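You operate a simulated robot arm through the tools that you are given. There is no shell and no other tool. Be economical: measure what you need, move in short steps, check, and stop when the job is done.

You are at the controls of a simulated robot arm. One attempt, no reset.

TASK
Cover the brown jar and put the green tile and the tube coil away in the drawer.
Fine: shut the drawer.

It is judged by the outcome, as a careful person would: the job done as asked, and still so three seconds after it is handed in. It fails if anything else is knocked over, pushed out of place, dropped, spilled or broken. Lids that push on must go on centred and level and be pressed home; caps that screw on are set level and turned clockwise until they are tight.

THE ROBOT
A 6-joint arm with a two-finger parallel gripper, fixed in place. Base frame: the origin is at the foot of the arm, x ahead of it, y to its left, z up. Lengths are in m, angles in degrees, forces in N, time in s.
With the tool pointing down near the work surface it reaches from about 0.26 to 0.68 m from the base axis. Its first joint turns from -66.0 to 66.0 degrees. Payload 2.9 kg.
The tool frame sits at the grasp point between the pads (the TCP): z along the fingers, y along the line on which they close. The tips reach 0.03 m beyond it. Largest opening 0.11 m; finger width 0.02, thickness 0.01; the body of the gripper, 0.048 by 0.112 m, starts 0.055 m behind the TCP.
Orientation is that of the tool frame in the base frame, as a unit quaternion [w, x, y, z]. With the fingers straight down and closing along the base's y, the tool's x points along the base's -x, its y along +y and its z along -z.

THE INTERFACE
- The arm moves only by the tool arm_command. Its argument "motion" is text: rows parted by semicolons, each of 7 numbers parted by spaces: the shift along the base's x, y, z in m, then the turn, a rotation vector about the base's x, y, z in degrees, then the closure, from 0 (fully open) to 1 (shut). In form: tx ty tz wx wy wz gripper; .... A call has 1 to 12 rows; each row is the pose to reach, as a shift and turn from the pose commanded when the call began. A row lasts 0.2 s, in which the tool goes at most 0.05 m and 8.6 degrees; a call with a longer step from one row to the next is refused whole, and so is a gripper value outside its range. A pose out of reach is approached as far as the arm can. The call stops where the force on the tool passes 40 N (or 10 N more than at its start, if that is more) or the arm is blocked; 0.2 s more then pass. Each finger travels about 0.108 m/s and halts on what it meets, pressing with about 33 N; the grip force reading is that of the motor and also rises with nothing between the fingers. The clock runs only during rows and for 0.2 s after the last one: add rows that repeat a pose to give the fingers time. It gives the time, the measured TCP pose, the force on the tool (base axes), the opening and the grip force at its end, in the units of the frame above (readings bear some noise), with the torque about the TCP (base axes, N m) and any sound that the robot's microphone picked up.
- Cameras (640 x 400 px; columns grow to the right, rows downward): "scene" is fixed at [0.109, 0.4762, 1.3763]; the picture's right is [-0.20, -0.98, 0.00], its down [-0.75, 0.16, -0.65] and it looks along [0.63, -0.13, -0.76] (base axes); focal length 231 px, centre (320, 200). "wrist" rides on the gripper at [0.072, 0.017, -0.103] in the tool frame; the picture's right is [-0.23, 0.97, 0.00], its down [-0.76, -0.18, -0.62] and it looks along [-0.61, -0.14, 0.78] (tool axes); focal length 222 px, centre (320, 200). There is no depth. A picture from a camera that has moved, and an enlarged one, comes with that camera's place and axes in the base frame and with its lens. The place of the scene camera against the robot may be out by one fixed shift of up to 0.025 m in any direction.
- snapshot(camera): a new picture of that camera. The clock stands still meanwhile.
- enlarge(camera, box): a new picture of the part [left, top, right, bottom] of that camera's present view, enlarged. The clock stands still meanwhile.
- finish_job(): hands the job in; it is judged then, once.

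Work in short steps. Places have to be worked out from the pictures, the camera data and where the tool is seen: move nearer, look again, correct. Check each grasp and each placing, and mend what went wrong. You have 120 turns and 64 pictures in all, those below and enlarged ones among them. Open the gripper and draw the arm clear of the work before you hand the job in, unless the task says otherwise; then end with one line.

The tools are called after "Request:" as name(argument=value, ...) on one line, values as JSON. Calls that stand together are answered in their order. arm_command: Moves the arm, as the interface text tells. Its arguments: {"type":"object","properties":{"motion":{"type":"string"}},"required":["motion"]} The other tools are called the same way: snapshot (camera) takes a picture; enlarge (camera, box) takes an enlarged picture of a part of a camera's view; finish_job () hands the job in.

At the start:

```text
clock: 0.0
eef_pos: [0.3086, 0.3135, 1.1836]
tcp_rot: [0.0, 0.0, 1.0, 0.0]
ft_force: [-0.1, 0.4, 0.0]
torque: [-0.02, 0.03, 0.0]
opening: 0.1101
finger_force: 0.0
```

scene: 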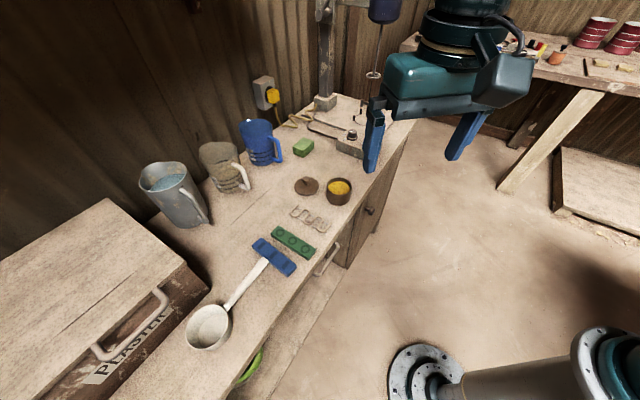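
wrist: 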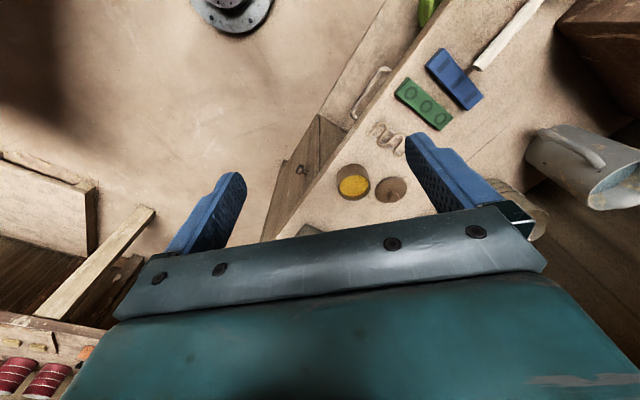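

I'll look closely at the bench before moving: jar, lid, tile, coil and drawer.

Request:
enlarge(camera="scene", box=[240, 130, 400, 280])

Request:
enlarge(camera="scene", box=[180, 220, 380, 400])

Request:
enlarge(camera="wrist", box=[280, 0, 520, 220])

```text
2.67 times, centred on (320, 205) of scene
camera zoom: at [0.109, 0.4762, 1.3763], right [-0.2, -0.98, 0.0], down [-0.75, 0.16, -0.65], along [0.63, -0.13, -0.76], focal length 616 px, centre (320, 187)
```

zoom: 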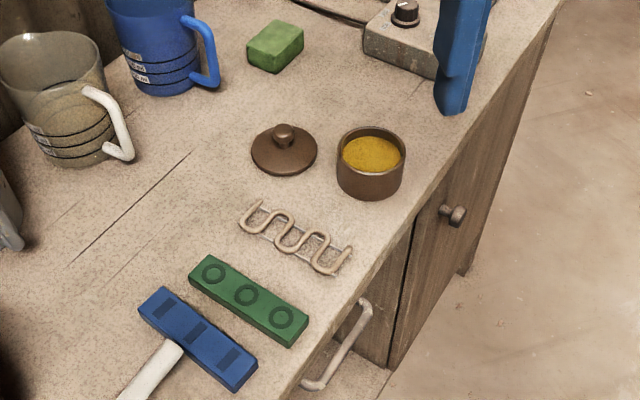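

```text
2.22 times, centred on (280, 310) of scene
camera zoom: at [0.109, 0.4762, 1.3763], right [-0.2, -0.98, 0.0], down [-0.75, 0.16, -0.65], along [0.63, -0.13, -0.76], focal length 513 px, centre (409, -44)
```

zoom: 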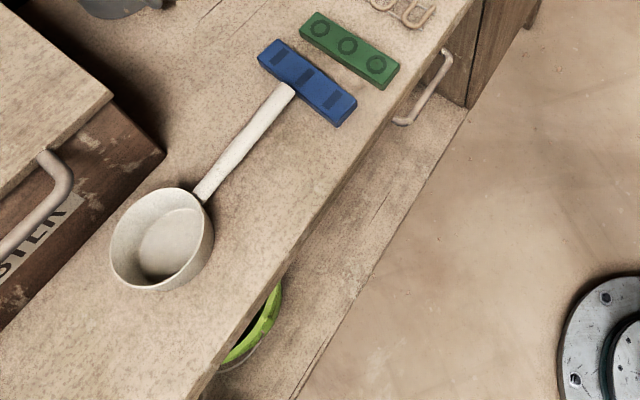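

```text
1.82 times, centred on (400, 110) of wrist
camera zoom: at [0.237, 0.33, 1.2852], right [0.23, 0.97, 0.0], down [0.76, -0.18, 0.62], along [0.61, -0.14, -0.78], focal length 404 px, centre (174, 364)
```

zoom: 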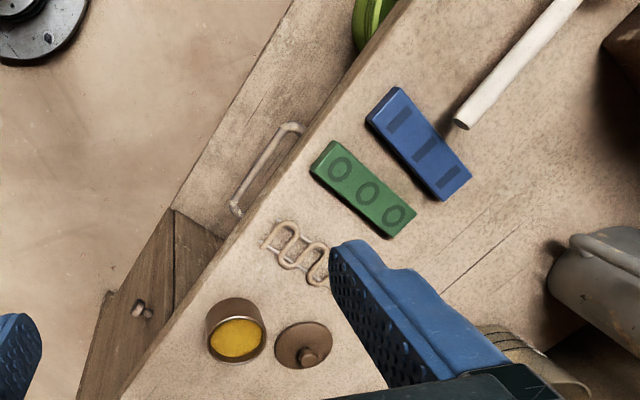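

The jar rim sits near (0.51, 0.34, 0.91), and the bench edge runs roughly along (-0.75, 0.66). I'll turn the wrist to face the drawer front and look at it.

Request:
arm_command(motion="-0.005 -0.02 -0.02 0 0 8 0; -0.01 -0.04 -0.04 0 0 16 0; -0.015 -0.06 -0.05 0 0 24 0; -0.02 -0.08 -0.06 0 0 32 0; -0.025 -0.1 -0.07 0 0 40 0; -0.03 -0.11 -0.08 0 0 48 0")

Request:
snapshot(camera="wrist")

Request:
snapshot(camera="scene")

```text
clock: 1.4
eef_pos: [0.279, 0.2034, 1.1015]
tcp_rot: [0.0, -0.407, 0.913, 0.0]
ft_force: [0.2, 0.8, -0.7]
torque: [0.01, -0.09, -0.01]
opening: 0.1102
finger_force: 0.1
```

```text
58 pictures are left
camera wrist: at [0.2186, 0.1603, 1.2047], right [-0.57, 0.82, 0.0], down [0.64, 0.45, 0.62], along [0.51, 0.36, -0.78], focal length 222 px, centre (320, 200)
```

wrist: 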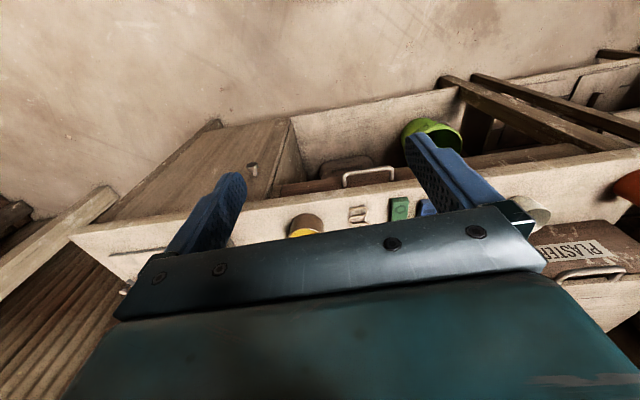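

```text
57 pictures are left
```

scene: 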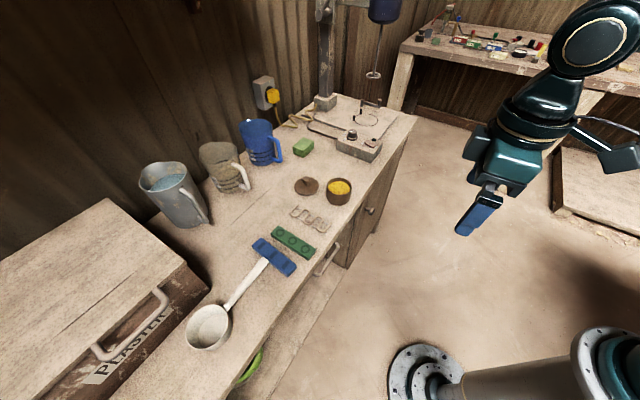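

The wrist picture is inverted, with its down side pointing forward and up. I'll zoom in on the drawer front.

Request:
enlarge(camera="wrist", box=[240, 100, 480, 250])

```text
2.67 times, centred on (360, 175) of wrist
camera zoom: at [0.2186, 0.1603, 1.2047], right [-0.57, 0.82, 0.0], down [0.64, 0.45, 0.62], along [0.51, 0.36, -0.78], focal length 592 px, centre (213, 267)
```

zoom: 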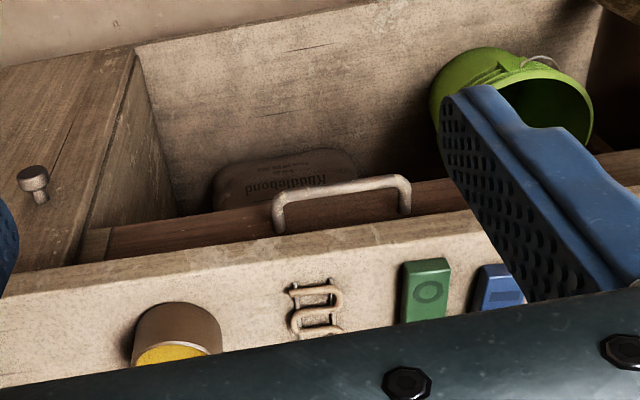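

The drawer front is just under the bench top, with an open shelf below it. Next I'll move over the jar and lid for close views to triangulate from.

Request:
arm_command(motion="0.03 0.03 0 0 0 0 0; 0.06 0.06 0 0 0 0 0; 0.09 0.09 0 0 0 0 0; 0.12 0.12 0 0 0 0 0; 0.15 0.13 0 0 0 0 0; 0.18 0.14 0 0 0 0 0; 0.19 0.15 0 0 0 0 0")

Request:
snapshot(camera="wrist")

```text
clock: 3.0
eef_pos: [0.4701, 0.3534, 1.1019]
tcp_rot: [0.0, -0.407, 0.913, 0.001]
ft_force: [-0.2, -0.6, 1.0]
torque: [0.04, 0.01, -0.03]
opening: 0.1098
finger_force: 0.0
```

```text
55 pictures are left
camera wrist: at [0.409, 0.3101, 1.2053], right [-0.57, 0.82, 0.0], down [0.64, 0.45, 0.62], along [0.51, 0.36, -0.78], focal length 222 px, centre (320, 200)
```

wrist: 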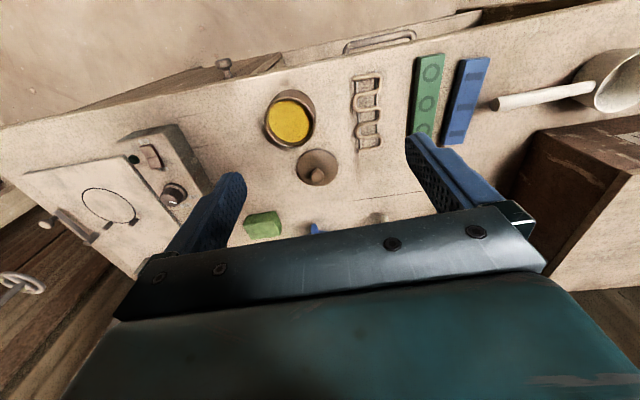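

Good view. I'll zoom in for exact pixels.

Request:
enlarge(camera="wrist", box=[250, 20, 490, 170])

Request:
enlarge(camera="wrist", box=[240, 80, 400, 200])

```text
2.67 times, centred on (370, 95) of wrist
camera zoom: at [0.409, 0.3101, 1.2053], right [-0.57, 0.82, 0.0], down [0.64, 0.45, 0.62], along [0.51, 0.36, -0.78], focal length 592 px, centre (187, 480)
```

zoom: 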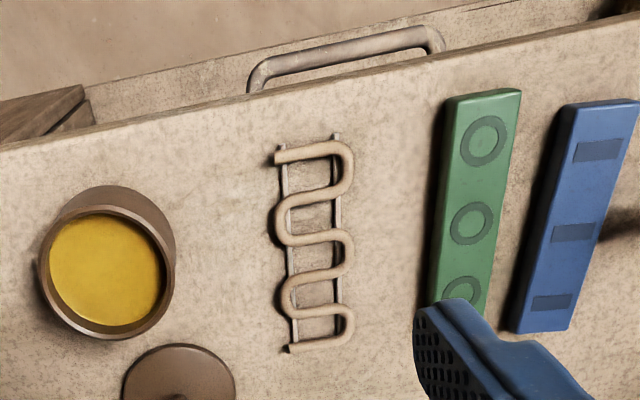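

```text
3.33 times, centred on (320, 140) of wrist
camera zoom: at [0.409, 0.3101, 1.2053], right [-0.57, 0.82, 0.0], down [0.64, 0.45, 0.62], along [0.51, 0.36, -0.78], focal length 740 px, centre (320, 400)
```

zoom: 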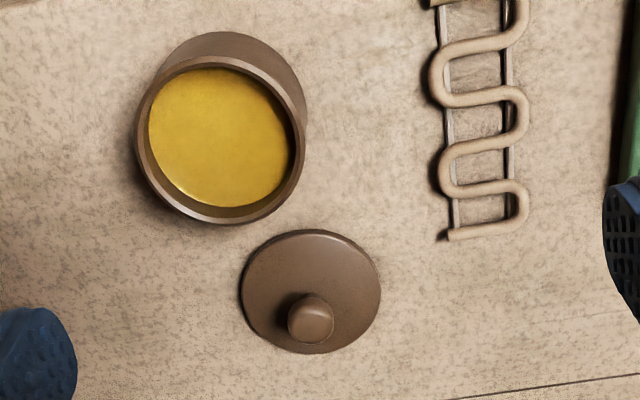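

Triangulated so far: the tile's top corner is at (0.365, 0.439, 0.854), the jar rim at (0.528, 0.341, 0.872) and the lid near (0.583, 0.427). The drawer handle centre is at (0.371, 0.401, 0.765). I'll go lower over the lid to refine this and test the reach.

Request:
arm_command(motion="0.03 0.02 -0.03 0 0 -4 0.1; 0.06 0.04 -0.06 0 0 -8 0.2; 0.09 0.06 -0.09 0 0 -12 0.3; 0.1 0.065 -0.11 0 0 -12 0.3;0.1 0.065 -0.12 0 0 -12 0.3")

Request:
snapshot(camera="wrist")

Request:
enlarge(camera="scene", box=[220, 100, 400, 240])

```text
clock: 4.2
eef_pos: [0.5437, 0.3947, 0.9797]
tcp_rot: [-0.001, -0.309, 0.951, 0.001]
ft_force: [-0.9, 0.3, -0.4]
torque: [0.0, -0.03, 0.0]
opening: 0.0772
finger_force: 0.1
out of reach, approached as far as the arm can: row 2, 3, 4, 5
```

```text
52 pictures are left
camera wrist: at [0.4754, 0.3658, 1.0822], right [-0.39, 0.92, 0.0], down [0.72, 0.3, 0.62], along [0.57, 0.24, -0.78], focal length 222 px, centre (320, 200)
```

wrist: 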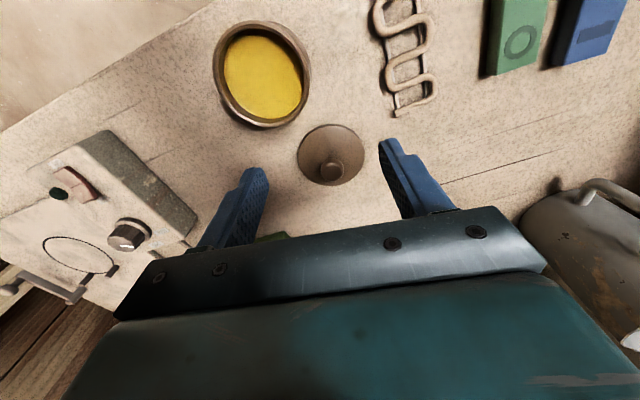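

```text
2.86 times, centred on (310, 170) of scene
camera zoom: at [0.109, 0.4762, 1.3763], right [-0.2, -0.98, 0.0], down [-0.75, 0.16, -0.65], along [0.63, -0.13, -0.76], focal length 660 px, centre (349, 286)
```

zoom: 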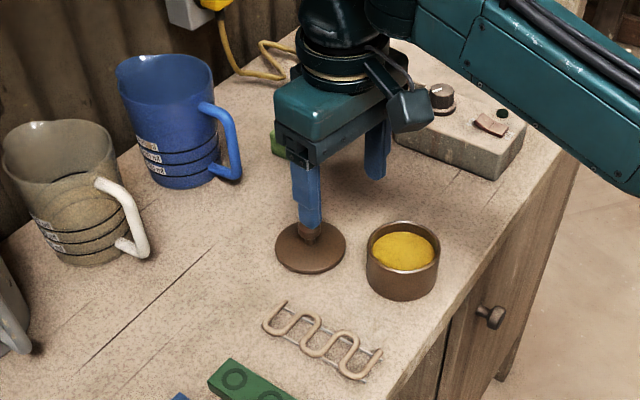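

Straight down, the reach stops at about 0.67 m, so I'll need a tilt for the lid. I'll zoom in here to pin down the knob.

Request:
enlarge(camera="wrist", box=[200, 10, 440, 200])

```text
2.11 times, centred on (320, 105) of wrist
camera zoom: at [0.4754, 0.3658, 1.0822], right [-0.39, 0.92, 0.0], down [0.72, 0.3, 0.62], along [0.57, 0.24, -0.78], focal length 468 px, centre (320, 400)
```

zoom: 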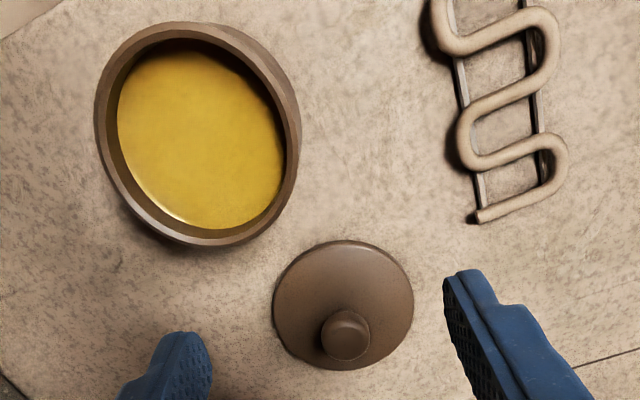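

The lid disc is around (0.578, 0.423) with its top near 0.857, the knob top is near 0.877, and the jar rim is at (0.517, 0.338, 0.904). I'll tilt the tool about 20° outward so it can reach the lid.

Request:
arm_command(motion="0 0 0 4.7 -6.5 0 0.35; 0 0 0 9.4 -12.9 0 0.35; 0 0 0 11.8 -16.2 0 0.35; 0 0 0 11.8 -16.2 0 0.35")

Request:
snapshot(camera="wrist")

```text
clock: 5.2
eef_pos: [0.5722, 0.4269, 1.0105]
tcp_rot: [0.117, -0.307, 0.94, 0.092]
ft_force: [0.1, -0.6, -2.5]
torque: [0.08, 0.03, -0.01]
opening: 0.0715
finger_force: 0.1
out of reach, approached as far as the arm can: row 1, 2, 3, 4
```

```text
49 pictures are left
camera wrist: at [0.4896, 0.3749, 1.0906], right [-0.41, 0.9, 0.16], down [0.6, 0.13, 0.79], along [0.69, 0.42, -0.59], focal length 222 px, centre (320, 200)
```

wrist: 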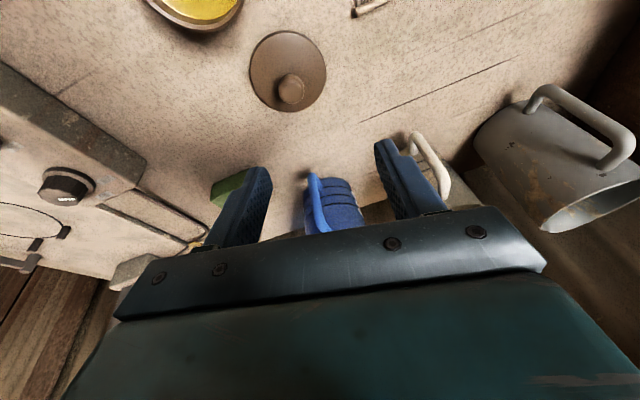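

The pose isn't fully reached at this height, and lower should be easier. I'll go down 5 cm and see whether it converges.

Request:
arm_command(motion="0 0 -0.025 0 0 0 0.35; 0 0 -0.05 0 0 0 0.35; 0 0 -0.05 0 0 0 0.35")

```text
clock: 6.0
eef_pos: [0.544, 0.3953, 0.9288]
tcp_rot: [0.166, -0.304, 0.937, 0.054]
ft_force: [0.0, 0.8, -0.5]
torque: [-0.02, 0.0, -0.03]
opening: 0.0716
finger_force: 0.2
```

Now it converges with the 20° tilt. I'll move to a hover just over the knob.

Request:
arm_command(motion="0.014 0.012 0 0 0 0 0.4; 0.028 0.0235 -0.01 0 0 0 0.45; 0.028 0.0235 -0.015 0 0 0 0.45; 0.028 0.0235 -0.015 0 0 0 0.45")

Request:
snapshot(camera="wrist")

Request:
enlarge(camera="scene", box=[260, 130, 380, 220])

```text
clock: 7.0
eef_pos: [0.5726, 0.4179, 0.9142]
tcp_rot: [0.166, -0.304, 0.937, 0.054]
ft_force: [-0.2, -0.2, -0.3]
torque: [-0.02, 0.0, -0.01]
opening: 0.0604
finger_force: 0.0
```

```text
48 pictures are left
camera wrist: at [0.48, 0.3704, 0.9849], right [-0.4, 0.91, 0.08], down [0.51, 0.15, 0.85], along [0.76, 0.38, -0.53], focal length 222 px, centre (320, 200)
```

wrist: 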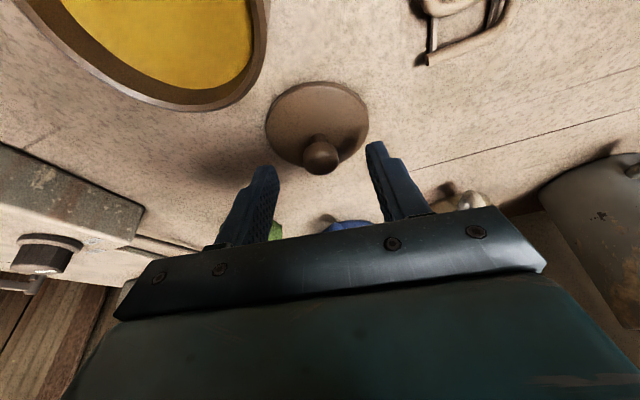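

```text
4.44 times, centred on (320, 175) of scene
camera zoom: at [0.109, 0.4762, 1.3763], right [-0.2, -0.98, 0.0], down [-0.75, 0.16, -0.65], along [0.63, -0.13, -0.76], focal length 1027 px, centre (320, 311)
```

zoom: 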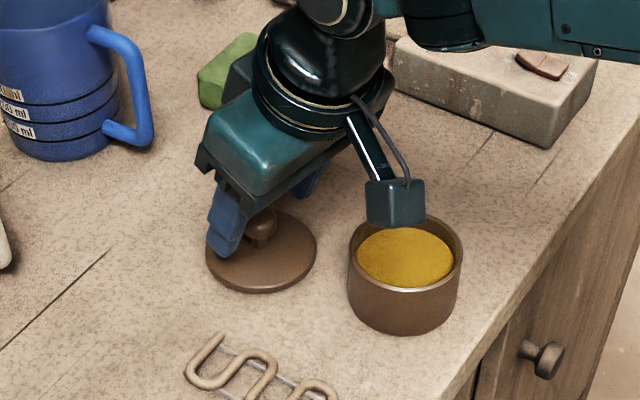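

The knob centre is at (0.580, 0.4245, 0.877), with the disc top at about 0.85. I'll descend about 2 cm and close on the knob.

Request:
arm_command(motion="0.0033 0.0028 -0.01 0 0 0 0.45; 0.0033 0.0028 -0.0217 0 0 0 0.45; 0.0033 0.0028 -0.0217 0 0 0 0.45; 0.0033 0.0028 -0.0217 0 0 0 0.8; 0.0033 0.0028 -0.0217 0 0 0 1; 0.0033 0.0028 -0.0217 0 0 0 1; 0.0033 0.0028 -0.0217 0 0 0 1")

Request:
snapshot(camera="wrist")

```text
clock: 8.6
eef_pos: [0.5765, 0.4211, 0.893]
tcp_rot: [0.166, -0.305, 0.936, 0.054]
ft_force: [-1.1, 2.2, 4.1]
torque: [0.07, -0.04, -0.01]
opening: 0.0225
finger_force: 33.2
```

```text
46 pictures are left
camera wrist: at [0.4831, 0.3736, 0.9645], right [-0.4, 0.91, 0.08], down [0.51, 0.15, 0.85], along [0.76, 0.38, -0.53], focal length 222 px, centre (320, 200)
```

wrist: 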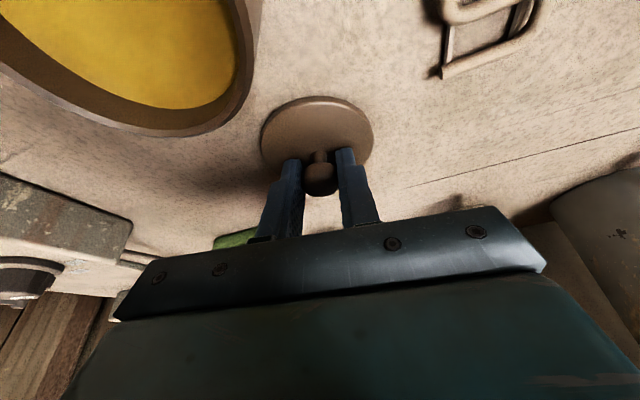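

Gripped at 22.5 mm with 33 N. I'll lift gently, drawing slightly inward along a path that stays off the jar.

Request:
arm_command(motion="0 0 0.015 0 0 0 1; 0 0 0.03 0 0 0 1; 0 0.003 0.045 0 0 0 1; 0 0.003 0.055 0 0 0 1; 0 0.003 0.055 0 0 0 1")

Request:
snapshot(camera="wrist")

Request:
enlarge(camera="scene", box=[260, 130, 380, 220])

```text
clock: 9.8
eef_pos: [0.5768, 0.4237, 0.9474]
tcp_rot: [0.165, -0.304, 0.937, 0.054]
ft_force: [0.4, -0.7, 0.0]
torque: [0.0, -0.03, -0.01]
opening: 0.0001
finger_force: 33.0
```

```text
45 pictures are left
camera wrist: at [0.4833, 0.3762, 1.0193], right [-0.4, 0.91, 0.08], down [0.51, 0.15, 0.85], along [0.76, 0.38, -0.53], focal length 222 px, centre (320, 200)
```

wrist: 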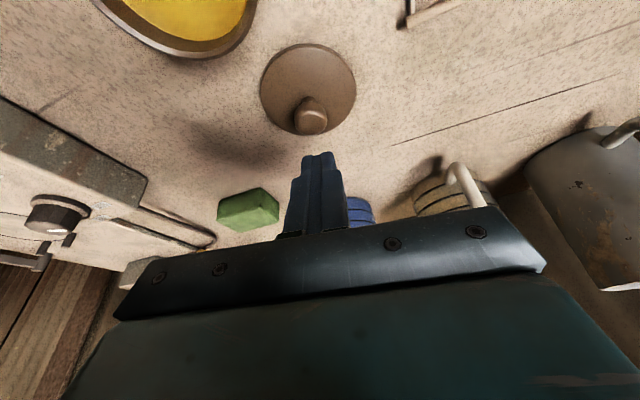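

```text
4.44 times, centred on (320, 175) of scene
camera zoom: at [0.109, 0.4762, 1.3763], right [-0.2, -0.98, 0.0], down [-0.75, 0.16, -0.65], along [0.63, -0.13, -0.76], focal length 1027 px, centre (320, 311)
```

zoom: 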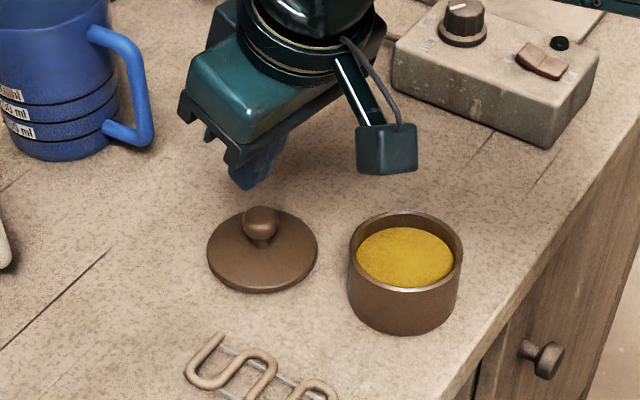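

It slipped off the knob, so the pads were above its equator. The lid is still flat and unmoved. I'll go back with the fingers about 7 mm lower, watching the force.

Request:
arm_command(motion="0 0 0 0 0 0 0.45; 0 0 0 0 0 0 0.45; 0.0017 -0.0007 -0.02 0 0 0 0.45; 0.0017 -0.0007 -0.04 0 0 0 0.45; 0.0017 -0.0007 -0.054 0 0 0 0.45; 0.0017 -0.0007 -0.061 0 0 0 0.45; 0.0017 -0.0007 -0.061 0 0 0 0.45")

Request:
enlarge(camera="wrist", box=[240, 80, 400, 220])

Request:
enlarge(camera="scene", box=[270, 150, 350, 210])

```text
clock: 11.4
eef_pos: [0.5793, 0.4239, 0.8933]
tcp_rot: [0.17, -0.304, 0.936, 0.055]
ft_force: [-10.2, -6.2, 32.5]
torque: [-0.13, 0.32, 0.08]
opening: 0.0606
finger_force: 0.0
```

```text
2.86 times, centred on (320, 150) of wrist
camera zoom: at [0.4859, 0.3759, 0.9629], right [-0.4, 0.91, 0.08], down [0.5, 0.15, 0.85], along [0.77, 0.38, -0.52], focal length 635 px, centre (320, 343)
```

zoom: 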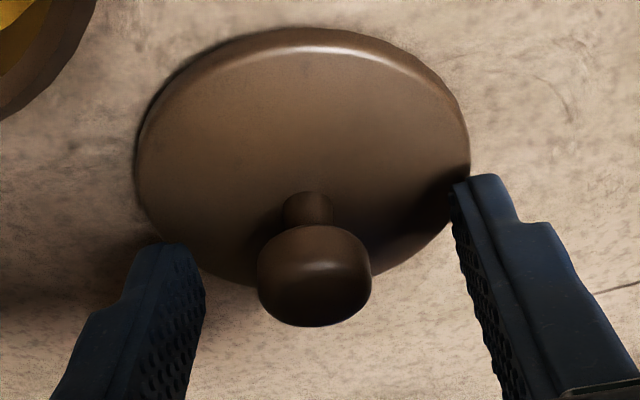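

```text
6.67 times, centred on (310, 180) of scene
camera zoom: at [0.1082, 0.4756, 1.3766], right [-0.2, -0.98, 0.0], down [-0.74, 0.16, -0.65], along [0.63, -0.13, -0.76], focal length 1540 px, centre (387, 333)
```

zoom: 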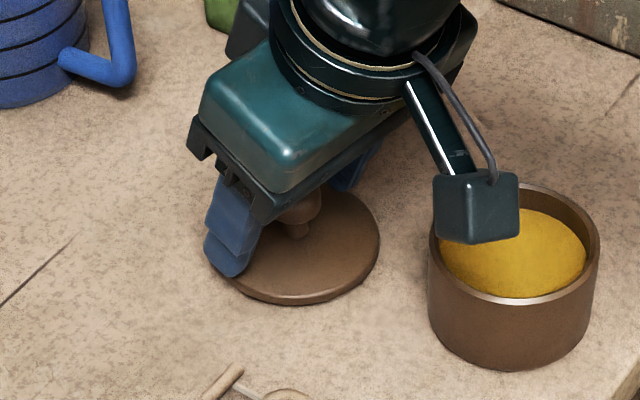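

The tips touched the disc at about 0.861, higher than I'd assumed. That puts the lid centre nearer, at (0.569, 0.4165), with the knob centre at z ≈ 0.892. I'll raise off first.

Request:
arm_command(motion="0 0 0.02 0 0 0 0.45; 0 0 0.045 0 0 0 0.45; 0 0 0.045 0 0 0 0.45")

Request:
enlarge(camera="wrist", box=[240, 60, 400, 200])

```text
clock: 12.2
eef_pos: [0.5785, 0.4225, 0.93]
tcp_rot: [0.164, -0.304, 0.937, 0.053]
ft_force: [-0.1, -0.7, 0.1]
torque: [0.0, 0.02, 0.01]
opening: 0.0604
finger_force: 0.1
```

```text
2.86 times, centred on (320, 130) of wrist
camera zoom: at [0.486, 0.3754, 1.0031], right [-0.4, 0.91, 0.08], down [0.51, 0.15, 0.85], along [0.76, 0.38, -0.53], focal length 635 px, centre (320, 400)
```

zoom: 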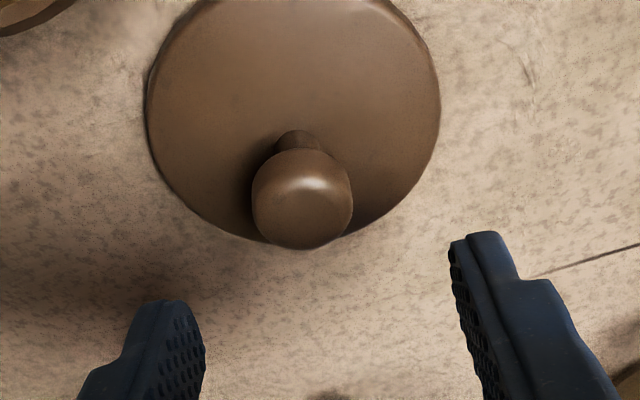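

The knob triangulates to (0.571, 0.418, 0.890). I'll move to straddle it, then close.

Request:
arm_command(motion="-0.012 -0.0077 -0.005 0 0 0 0.45; -0.012 -0.0077 -0.017 0 0 0 0.45; -0.012 -0.0077 -0.026 0 0 0 0.45; -0.012 -0.0077 -0.026 0 0 0 0.8; -0.012 -0.0077 -0.026 0 0 0 1; -0.012 -0.0077 -0.026 0 0 0 1; -0.012 -0.0077 -0.026 0 0 0 1")

Request:
enlarge(camera="wrist", box=[240, 80, 400, 220])

```text
clock: 13.8
eef_pos: [0.5668, 0.4162, 0.9067]
tcp_rot: [0.165, -0.304, 0.937, 0.053]
ft_force: [-0.1, 0.2, -0.2]
torque: [-0.04, 0.02, 0.0]
opening: 0.0224
finger_force: 32.8
```

```text
2.86 times, centred on (320, 150) of wrist
camera zoom: at [0.4736, 0.3684, 0.9773], right [-0.4, 0.91, 0.08], down [0.51, 0.15, 0.85], along [0.76, 0.38, -0.53], focal length 635 px, centre (320, 343)
```

zoom: 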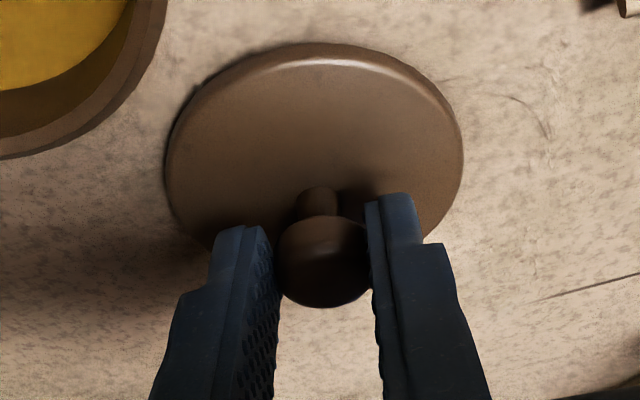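

The knob is now squarely between the pads. I'll lift slowly and check.

Request:
arm_command(motion="0 0 0.004 0 0 0 1; 0 0 0.01 0 0 0 1; 0 0 0.02 0 0 0 1; 0 0 0.03 0 0 0 1; 0 0 0.03 0 0 0 1")

Request:
snapshot(camera="wrist")

Request:
enlarge(camera="scene", box=[260, 130, 380, 220])

```text
clock: 15.0
eef_pos: [0.5654, 0.4165, 0.9353]
tcp_rot: [0.165, -0.304, 0.937, 0.053]
ft_force: [0.5, -1.2, -0.3]
torque: [-0.04, -0.03, -0.03]
opening: 0.0225
finger_force: 33.0
```

```text
39 pictures are left
camera wrist: at [0.4729, 0.3679, 1.0073], right [-0.4, 0.91, 0.08], down [0.51, 0.15, 0.85], along [0.76, 0.38, -0.53], focal length 222 px, centre (320, 200)
```

wrist: 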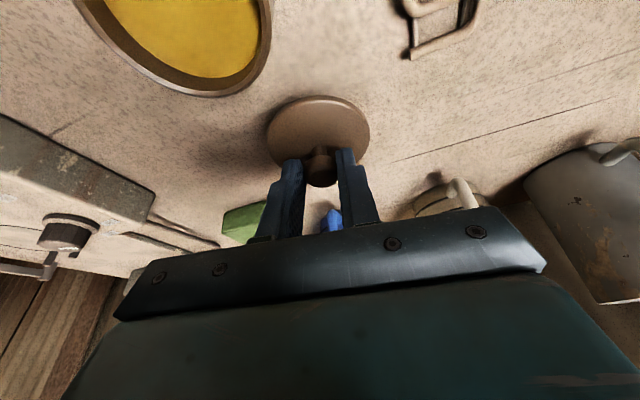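

```text
4.44 times, centred on (320, 175) of scene
camera zoom: at [0.109, 0.4762, 1.3763], right [-0.2, -0.98, 0.0], down [-0.75, 0.16, -0.65], along [0.63, -0.13, -0.76], focal length 1027 px, centre (320, 311)
```

zoom: 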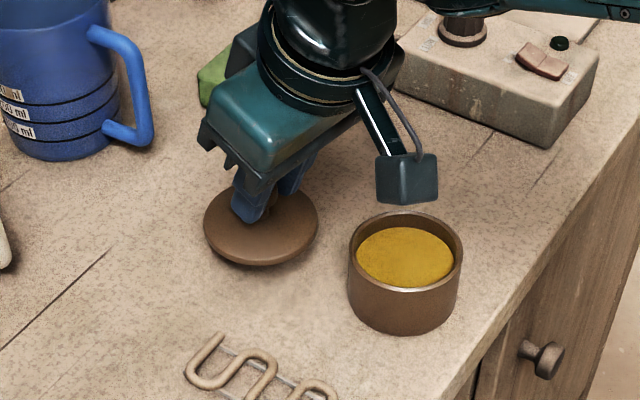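

The lid is held and level. I'll rise further, then carry it over the jar at about (0.516, 0.339).

Request:
arm_command(motion="0 0 0.02 0 0 0 1; -0.004 -0.004 0.04 0 0 0 1; -0.012 -0.015 0.05 0 0 0 1; -0.025 -0.035 0.05 0 0 0 1; -0.04 -0.058 0.05 0 0 0 1; -0.053 -0.078 0.05 0 0 0 1; -0.053 -0.078 0.05 0 0 0 1")

Request:
snapshot(camera="wrist")

Request:
enlarge(camera="scene", box=[280, 130, 400, 220])

```text
clock: 16.6
eef_pos: [0.5141, 0.3385, 0.9849]
tcp_rot: [0.165, -0.305, 0.936, 0.054]
ft_force: [0.3, -0.1, -0.8]
torque: [0.0, 0.01, 0.0]
opening: 0.0223
finger_force: 33.0
```

```text
37 pictures are left
camera wrist: at [0.42, 0.2907, 1.0568], right [-0.4, 0.91, 0.08], down [0.51, 0.15, 0.85], along [0.76, 0.38, -0.53], focal length 222 px, centre (320, 200)
```

wrist: 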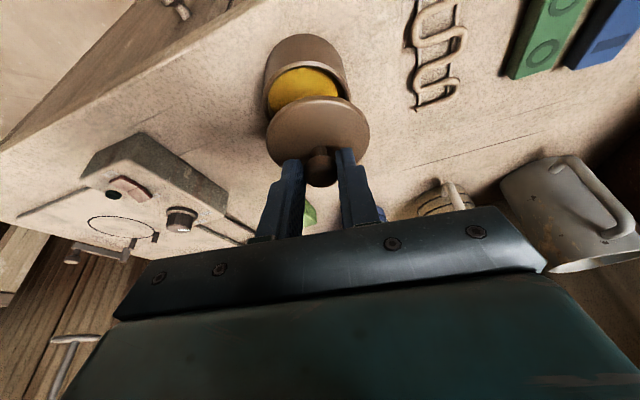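

```text
4.44 times, centred on (340, 175) of scene
camera zoom: at [0.109, 0.4762, 1.3763], right [-0.2, -0.98, 0.0], down [-0.75, 0.16, -0.65], along [0.63, -0.13, -0.76], focal length 1027 px, centre (231, 311)
```

zoom: 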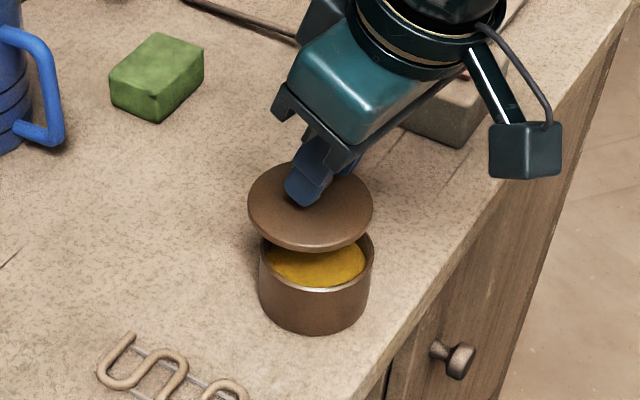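

Lid centre is about (0.5187, 0.3427) and the jar about (0.512, 0.338). I'll zoom the wrist view to tighten the alignment.

Request:
enlarge(camera="wrist", box=[240, 20, 400, 200])

```text
2.22 times, centred on (320, 110) of wrist
camera zoom: at [0.42, 0.2907, 1.0568], right [-0.4, 0.91, 0.08], down [0.51, 0.15, 0.85], along [0.76, 0.38, -0.53], focal length 494 px, centre (320, 400)
```

zoom: 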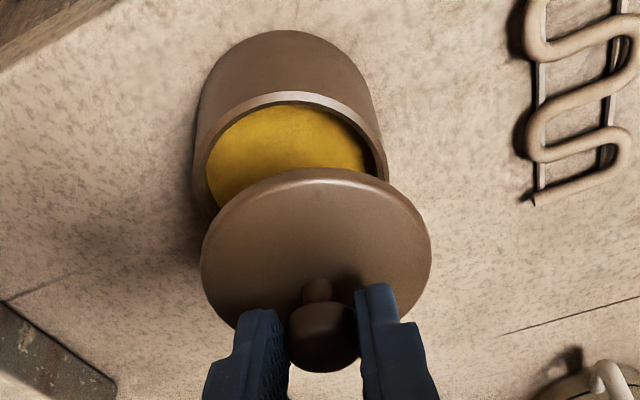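

The remaining uncertainty is mainly in height. I'll lower by 2 cm with a small correction and compare the edges again up close.

Request:
arm_command(motion="0.001 -0.004 -0.01 0 0 0 1; 0.001 -0.004 -0.02 0 0 0 1; 0.001 -0.004 -0.02 0 0 0 1")

Request:
enlarge(camera="wrist", box=[240, 20, 400, 200])

Request:
enlarge(camera="scene", box=[310, 155, 370, 215])

```text
clock: 17.4
eef_pos: [0.5129, 0.3329, 0.9642]
tcp_rot: [0.165, -0.305, 0.936, 0.054]
ft_force: [-0.9, 0.0, -1.2]
torque: [0.03, 0.0, 0.01]
opening: 0.0225
finger_force: 33.2
```

```text
2.22 times, centred on (320, 110) of wrist
camera zoom: at [0.4208, 0.286, 1.0369], right [-0.4, 0.91, 0.08], down [0.51, 0.15, 0.85], along [0.76, 0.38, -0.53], focal length 494 px, centre (320, 400)
```

zoom: 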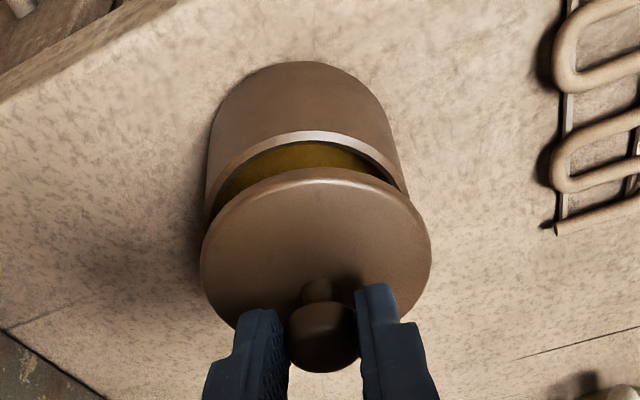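

```text
6.67 times, centred on (340, 185) of scene
camera zoom: at [0.109, 0.4762, 1.3763], right [-0.2, -0.98, 0.0], down [-0.75, 0.16, -0.65], along [0.63, -0.13, -0.76], focal length 1540 px, centre (187, 300)
```

zoom: 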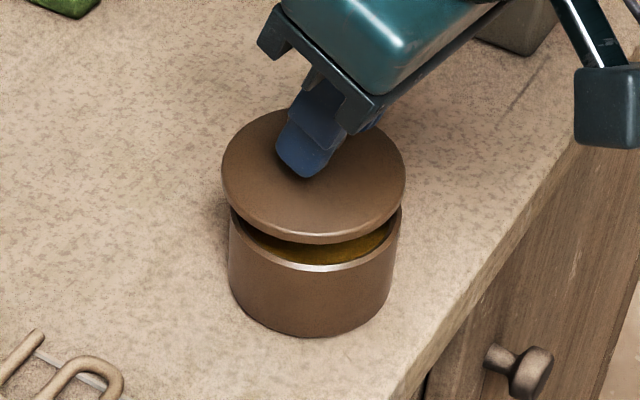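

They're almost aligned: the jar sits about (+2, −1) mm off the lid and about 23 mm below its edge. I'll correct, lower to just above the rim and recheck.

Request:
arm_command(motion="0.002 -0.001 -0.008 0 0 0 1; 0.002 -0.001 -0.015 0 0 0 1; 0.002 -0.001 -0.015 0 0 0 1")

Request:
enlarge(camera="wrist", box=[240, 20, 400, 200])

Request:
enlarge(camera="scene", box=[310, 155, 370, 215])

```text
clock: 18.2
eef_pos: [0.5154, 0.3328, 0.9499]
tcp_rot: [0.165, -0.304, 0.937, 0.054]
ft_force: [-0.5, -0.3, -0.4]
torque: [0.0, 0.04, -0.03]
opening: 0.0223
finger_force: 32.5
```

```text
2.22 times, centred on (320, 110) of wrist
camera zoom: at [0.4228, 0.285, 1.0217], right [-0.4, 0.91, 0.08], down [0.51, 0.15, 0.85], along [0.76, 0.38, -0.53], focal length 494 px, centre (320, 400)
```

zoom: 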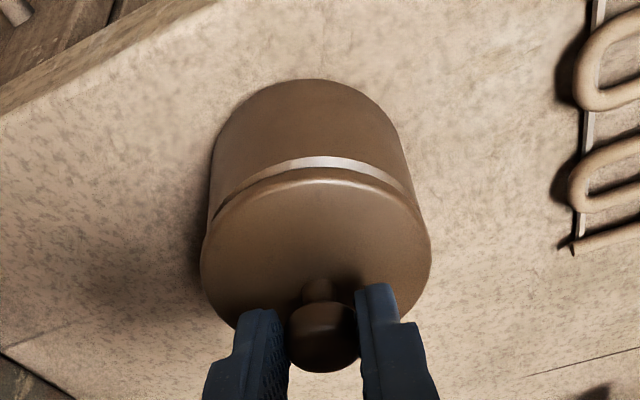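

```text
6.67 times, centred on (340, 185) of scene
camera zoom: at [0.109, 0.4762, 1.3763], right [-0.2, -0.98, 0.0], down [-0.75, 0.16, -0.65], along [0.63, -0.13, -0.76], focal length 1540 px, centre (187, 300)
```

zoom: 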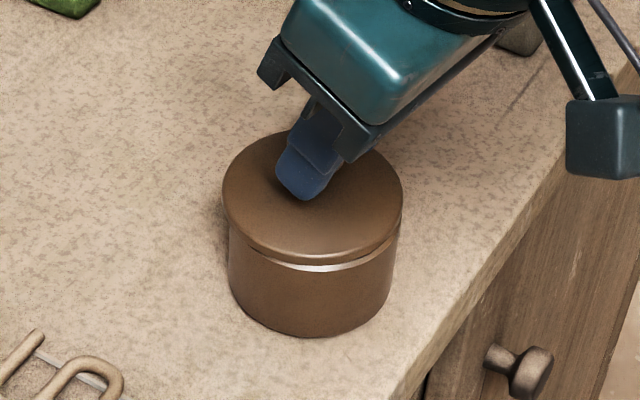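

Now within about 1 mm. I'll lower in small rows until the lid seats.

Request:
arm_command(motion="0.001 -0.001 -0.003 0 0 0 1; 0.001 -0.001 -0.006 0 0 0 1; 0.001 -0.001 -0.008 0 0 0 1; 0.001 -0.001 -0.010 0 0 0 1")

Request:
enlarge(camera="scene", box=[310, 155, 370, 215])

```text
clock: 19.2
eef_pos: [0.5177, 0.3322, 0.9455]
tcp_rot: [0.172, -0.304, 0.935, 0.056]
ft_force: [-12.6, -3.8, 36.5]
torque: [0.35, -0.24, 0.09]
opening: 0.0226
finger_force: 33.1
```

```text
6.67 times, centred on (340, 185) of scene
camera zoom: at [0.1081, 0.4757, 1.3765], right [-0.2, -0.98, 0.0], down [-0.74, 0.16, -0.65], along [0.64, -0.13, -0.76], focal length 1540 px, centre (187, 300)
```

zoom: 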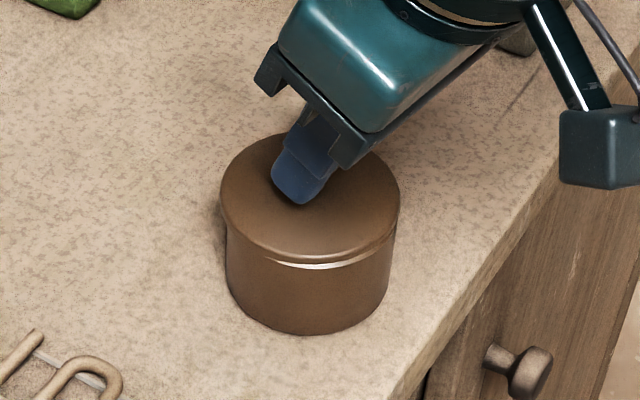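

Contact came with about 4 mm still open, and the torque puts the contact on the outer (far) side. The lid is slightly too far out, so I'll lift a little, shift inward 2.5 mm and retry.

Request:
arm_command(motion="0 0 0.006 0 0 0 1; 0 0 0.009 0 0 0 1; -0.002 -0.0015 0.009 0 0 0 1; -0.002 -0.0015 0.009 0 0 0 1")

Request:
enlarge(camera="wrist", box=[240, 20, 400, 200])

```text
clock: 20.2
eef_pos: [0.5147, 0.3298, 0.948]
tcp_rot: [0.164, -0.304, 0.937, 0.054]
ft_force: [-0.5, 0.3, -0.9]
torque: [-0.01, 0.03, 0.04]
opening: 0.0223
finger_force: 32.9
```

```text
2.22 times, centred on (320, 110) of wrist
camera zoom: at [0.4216, 0.2824, 1.0204], right [-0.4, 0.91, 0.08], down [0.51, 0.15, 0.84], along [0.76, 0.38, -0.53], focal length 494 px, centre (320, 400)
```

zoom: 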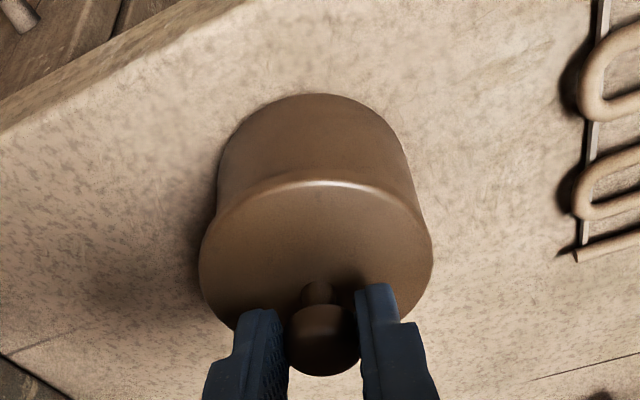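

From the wrist side the rim is now fully covered. I'll check with the scene camera before pressing.

Request:
enlarge(camera="scene", box=[310, 155, 370, 215])

```text
6.67 times, centred on (340, 185) of scene
camera zoom: at [0.109, 0.4762, 1.3763], right [-0.2, -0.98, 0.0], down [-0.75, 0.16, -0.65], along [0.63, -0.13, -0.76], focal length 1540 px, centre (187, 300)
```

zoom: 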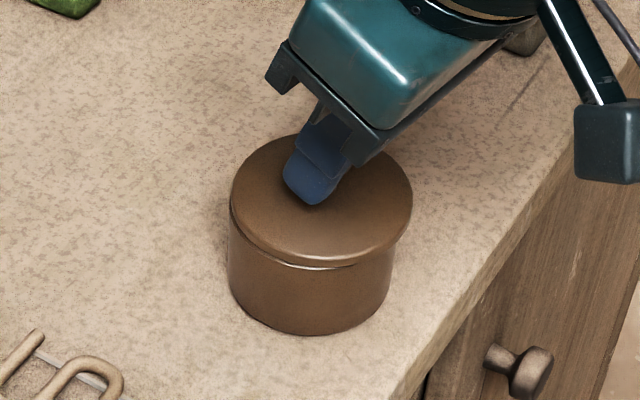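

The jar hasn't moved. The scene view shows the lid about 3 mm too far to −y, while the contact force had pushed it toward −x. So I'll keep x, shift y by +3 mm and lower again.

Request:
arm_command(motion="0 0.003 0.003 0 0 0 1; 0 0.003 0 0 0 0 1; 0 0.003 -0.003 0 0 0 1; 0 0.003 -0.006 0 0 0 1; 0 0.003 -0.008 0 0 0 1")

Request:
enlarge(camera="scene", box=[310, 155, 370, 215])

```text
clock: 21.4
eef_pos: [0.5161, 0.3344, 0.9461]
tcp_rot: [0.17, -0.304, 0.936, 0.055]
ft_force: [-7.6, -5.7, 28.6]
torque: [0.23, -0.32, -0.03]
opening: 0.0225
finger_force: 33.0
```

```text
6.67 times, centred on (340, 185) of scene
camera zoom: at [0.1083, 0.4757, 1.3765], right [-0.2, -0.98, 0.0], down [-0.75, 0.16, -0.65], along [0.63, -0.13, -0.76], focal length 1540 px, centre (187, 300)
```

zoom: 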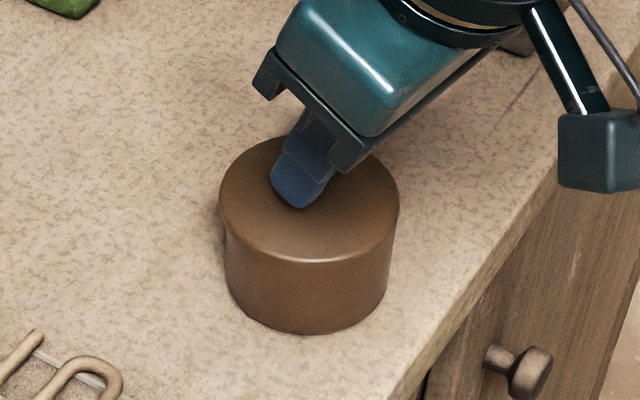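

The seam has now closed at the front. I'll ease the push and inspect it with the wrist camera.

Request:
arm_command(motion="0 0 0.002 0 0 0 1; 0 0 0.003 0 0 0 1")

Request:
enlarge(camera="wrist", box=[240, 20, 400, 200])

```text
clock: 22.0
eef_pos: [0.5163, 0.3341, 0.9452]
tcp_rot: [0.168, -0.305, 0.936, 0.054]
ft_force: [5.7, 2.7, 17.1]
torque: [0.61, -0.86, -0.05]
opening: 0.0223
finger_force: 32.6
```

```text
2.22 times, centred on (320, 110) of wrist
camera zoom: at [0.4229, 0.2861, 1.0165], right [-0.4, 0.91, 0.08], down [0.51, 0.15, 0.85], along [0.76, 0.38, -0.52], focal length 494 px, centre (320, 400)
```

zoom: 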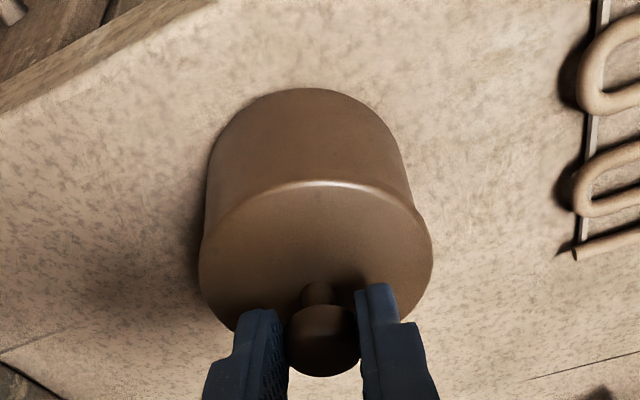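

The lid appears to be in contact and nearly seated. I'll release it slightly to let it settle, then inspect it.

Request:
arm_command(motion="0 0 0.001 0 0 0 0.7; 0 0 0.001 0 0 0 0.5; 0 0 0.001 0 0 0 0.45; 0 0 0.02 0 0 0 0.45; 0 0 0.035 0 0 0 0.45; 0 0 0.035 0 0 0 0.45")

Request:
enlarge(camera="wrist", box=[220, 0, 420, 180])

Request:
enlarge(camera="scene", box=[310, 155, 370, 215])

```text
clock: 23.4
eef_pos: [0.515, 0.3341, 0.9783]
tcp_rot: [0.166, -0.304, 0.937, 0.054]
ft_force: [0.2, 0.4, -0.2]
torque: [0.0, -0.02, 0.02]
opening: 0.0605
finger_force: 0.1
heard: snap
```

```text
2.22 times, centred on (320, 90) of wrist
camera zoom: at [0.4219, 0.2858, 1.0509], right [-0.4, 0.91, 0.08], down [0.51, 0.15, 0.85], along [0.76, 0.38, -0.53], focal length 494 px, centre (320, 444)
```

zoom: 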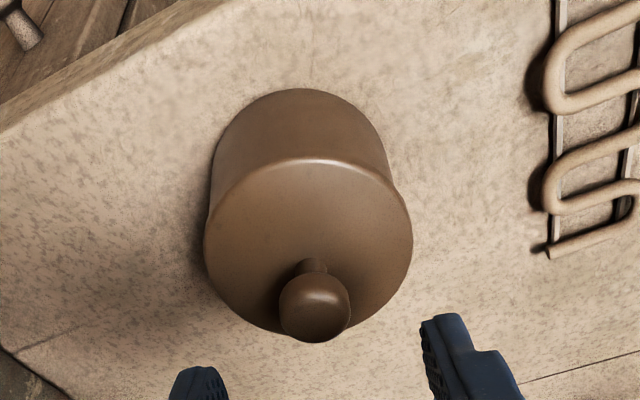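

```text
6.67 times, centred on (340, 185) of scene
camera zoom: at [0.109, 0.4762, 1.3763], right [-0.2, -0.98, 0.0], down [-0.75, 0.16, -0.65], along [0.63, -0.13, -0.76], focal length 1540 px, centre (187, 300)
```

zoom: 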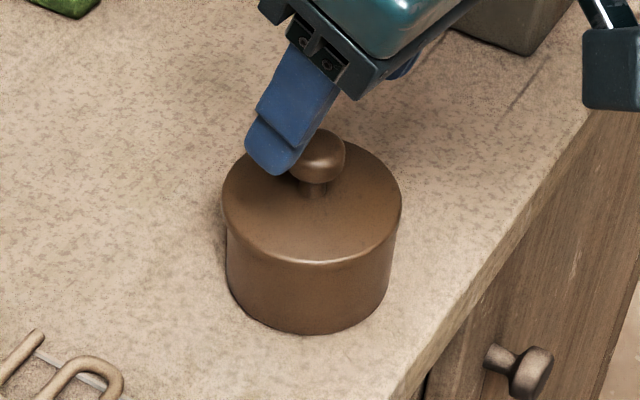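

A "snap" was heard and the lid sits level and centred with no visible seam, so it's home. Next I'll untilt and back off toward the drawer.

Request:
arm_command(motion="0 0 0.03 0 0 0 0.45; -0.02 -0.01 0.05 -4 5.5 0 0.45; -0.05 -0.02 0.05 -8 11 0 0.45; -0.09 -0.03 0.05 -11.8 16.2 0 0.45; -0.12 -0.03 0.05 -11.8 16.2 0 0.45")

Request:
arm_command(motion="-0.01 0 -0.01 0 0 -8.3 0.6; -0.02 0 -0.02 0 0 -16.6 0.6; -0.03 -0.01 -0.03 0 0 -24.9 0.6; -0.04 -0.01 -0.04 0 0 -33.2 0.6; -0.05 -0.02 -0.05 0 0 -41.5 0.6; -0.06 -0.02 -0.06 0 0 -49.8 0.6; -0.07 -0.03 -0.07 0 0 -58.1 0.6; -0.08 -0.03 -0.08 0 0 -66.4 0.6; -0.09 -0.03 -0.08 0 0 -74.7 0.6; -0.1 -0.03 -0.08 0 0 -83 0.6")

```text
clock: 24.6
eef_pos: [0.3947, 0.3033, 1.0289]
tcp_rot: [-0.001, -0.31, 0.951, -0.001]
ft_force: [-0.7, -0.3, -0.2]
torque: [0.01, -0.01, -0.01]
opening: 0.0606
finger_force: 0.1
```

```text
clock: 26.8
eef_pos: [0.2946, 0.2731, 0.9498]
tcp_rot: [-0.001, 0.4, 0.916, 0.0]
ft_force: [-0.3, 0.0, -0.2]
torque: [-0.05, 0.04, 0.04]
opening: 0.0439
finger_force: 0.0
```

Now I'll tilt 60° so the fingers point at the drawer front, and come down to handle height with standoff.

Request:
arm_command(motion="0 0.006 -0.02 5.13 -5.48 0 0.6; 0 0.012 -0.04 10.26 -10.95 0 0.6; -0.002 0.018 -0.06 15.4 -16.4 0 0.6; -0.004 0.024 -0.08 20.5 -21.9 0 0.6; -0.006 0.03 -0.1 25.7 -27.4 0 0.6; -0.008 0.036 -0.12 30.8 -32.9 0 0.6; -0.008 0.043 -0.14 35.9 -38.3 0 0.6; -0.008 0.049 -0.15 41 -43.8 0 0.6; -0.008 0.049 -0.15 41 -43.8 0 0.6")

Request:
snapshot(camera="wrist")

Request:
snapshot(camera="scene")

```text
clock: 28.8
eef_pos: [0.2981, 0.3262, 0.8005]
tcp_rot: [0.201, 0.348, 0.797, 0.451]
ft_force: [0.7, 0.7, -0.8]
torque: [0.02, 0.0, 0.02]
opening: 0.044
finger_force: 0.0
out of reach, approached as far as the arm can: row 8, 9
```

```text
23 pictures are left
camera wrist: at [0.1906, 0.324, 0.8681], right [0.52, 0.17, 0.84], down [0.05, -0.98, 0.17], along [0.85, -0.04, -0.52], focal length 222 px, centre (320, 200)
```

wrist: 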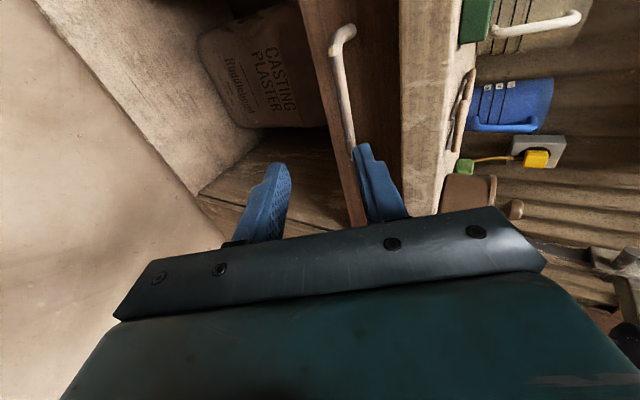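

```text
22 pictures are left
```

scene: 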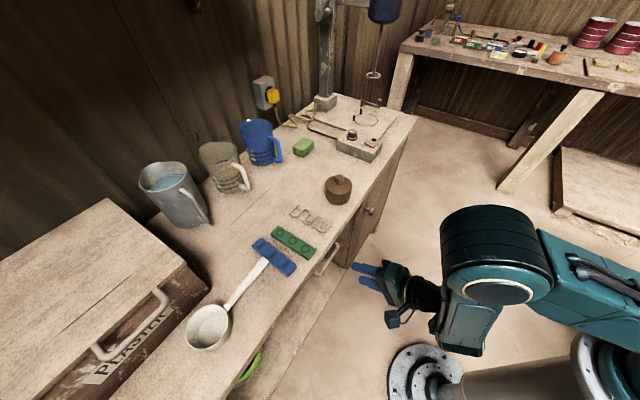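

The bar is at z ≈ 0.77 and the bench underside near 0.815, so there's room for the upper finger. I'll move forward to straddle the bar with the fingers narrowed.

Request:
arm_command(motion="0.016 0.015 -0.012 0 0 0 0.7; 0.032 0.03 -0.018 0 0 0 0.7; 0.048 0.045 -0.022 0 0 0 0.7; 0.058 0.054 -0.0225 0 0 0 0.7; 0.065 0.061 -0.0225 0 0 0 0.7; 0.065 0.061 -0.0225 0 0 0 0.7")

Request:
snapshot(camera="wrist")

```text
clock: 30.2
eef_pos: [0.3643, 0.3857, 0.7792]
tcp_rot: [0.198, 0.345, 0.794, 0.46]
ft_force: [-0.8, -0.7, -0.6]
torque: [-0.02, 0.01, 0.01]
opening: 0.0333
finger_force: 0.1
```

```text
21 pictures are left
camera wrist: at [0.2564, 0.3832, 0.8451], right [0.51, 0.17, 0.84], down [0.06, -0.99, 0.16], along [0.86, -0.03, -0.51], focal length 222 px, centre (320, 200)
```

wrist: 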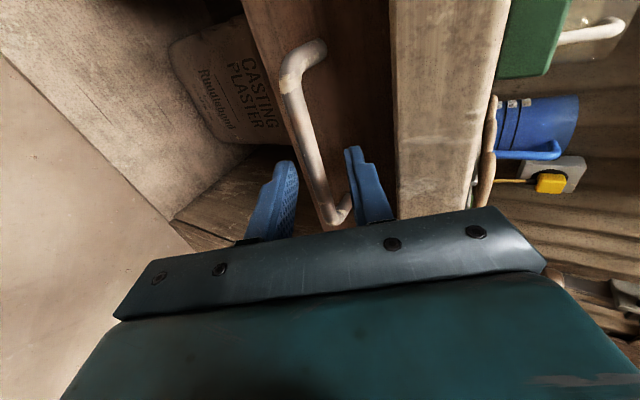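

The bar is between the fingers and matches the prediction, with the grip point near its middle. Closing.

Request:
arm_command(motion="0 0 0 0 0 0 0.85; 0 0 0 0 0 0 1; 0 0 0 0 0 0 1; 0 0 0 0 0 0 1")

```text
clock: 31.2
eef_pos: [0.3629, 0.3854, 0.7782]
tcp_rot: [0.198, 0.345, 0.795, 0.458]
ft_force: [-2.7, 0.5, -13.5]
torque: [-0.78, -0.52, 0.37]
opening: 0.0107
finger_force: 44.5
```

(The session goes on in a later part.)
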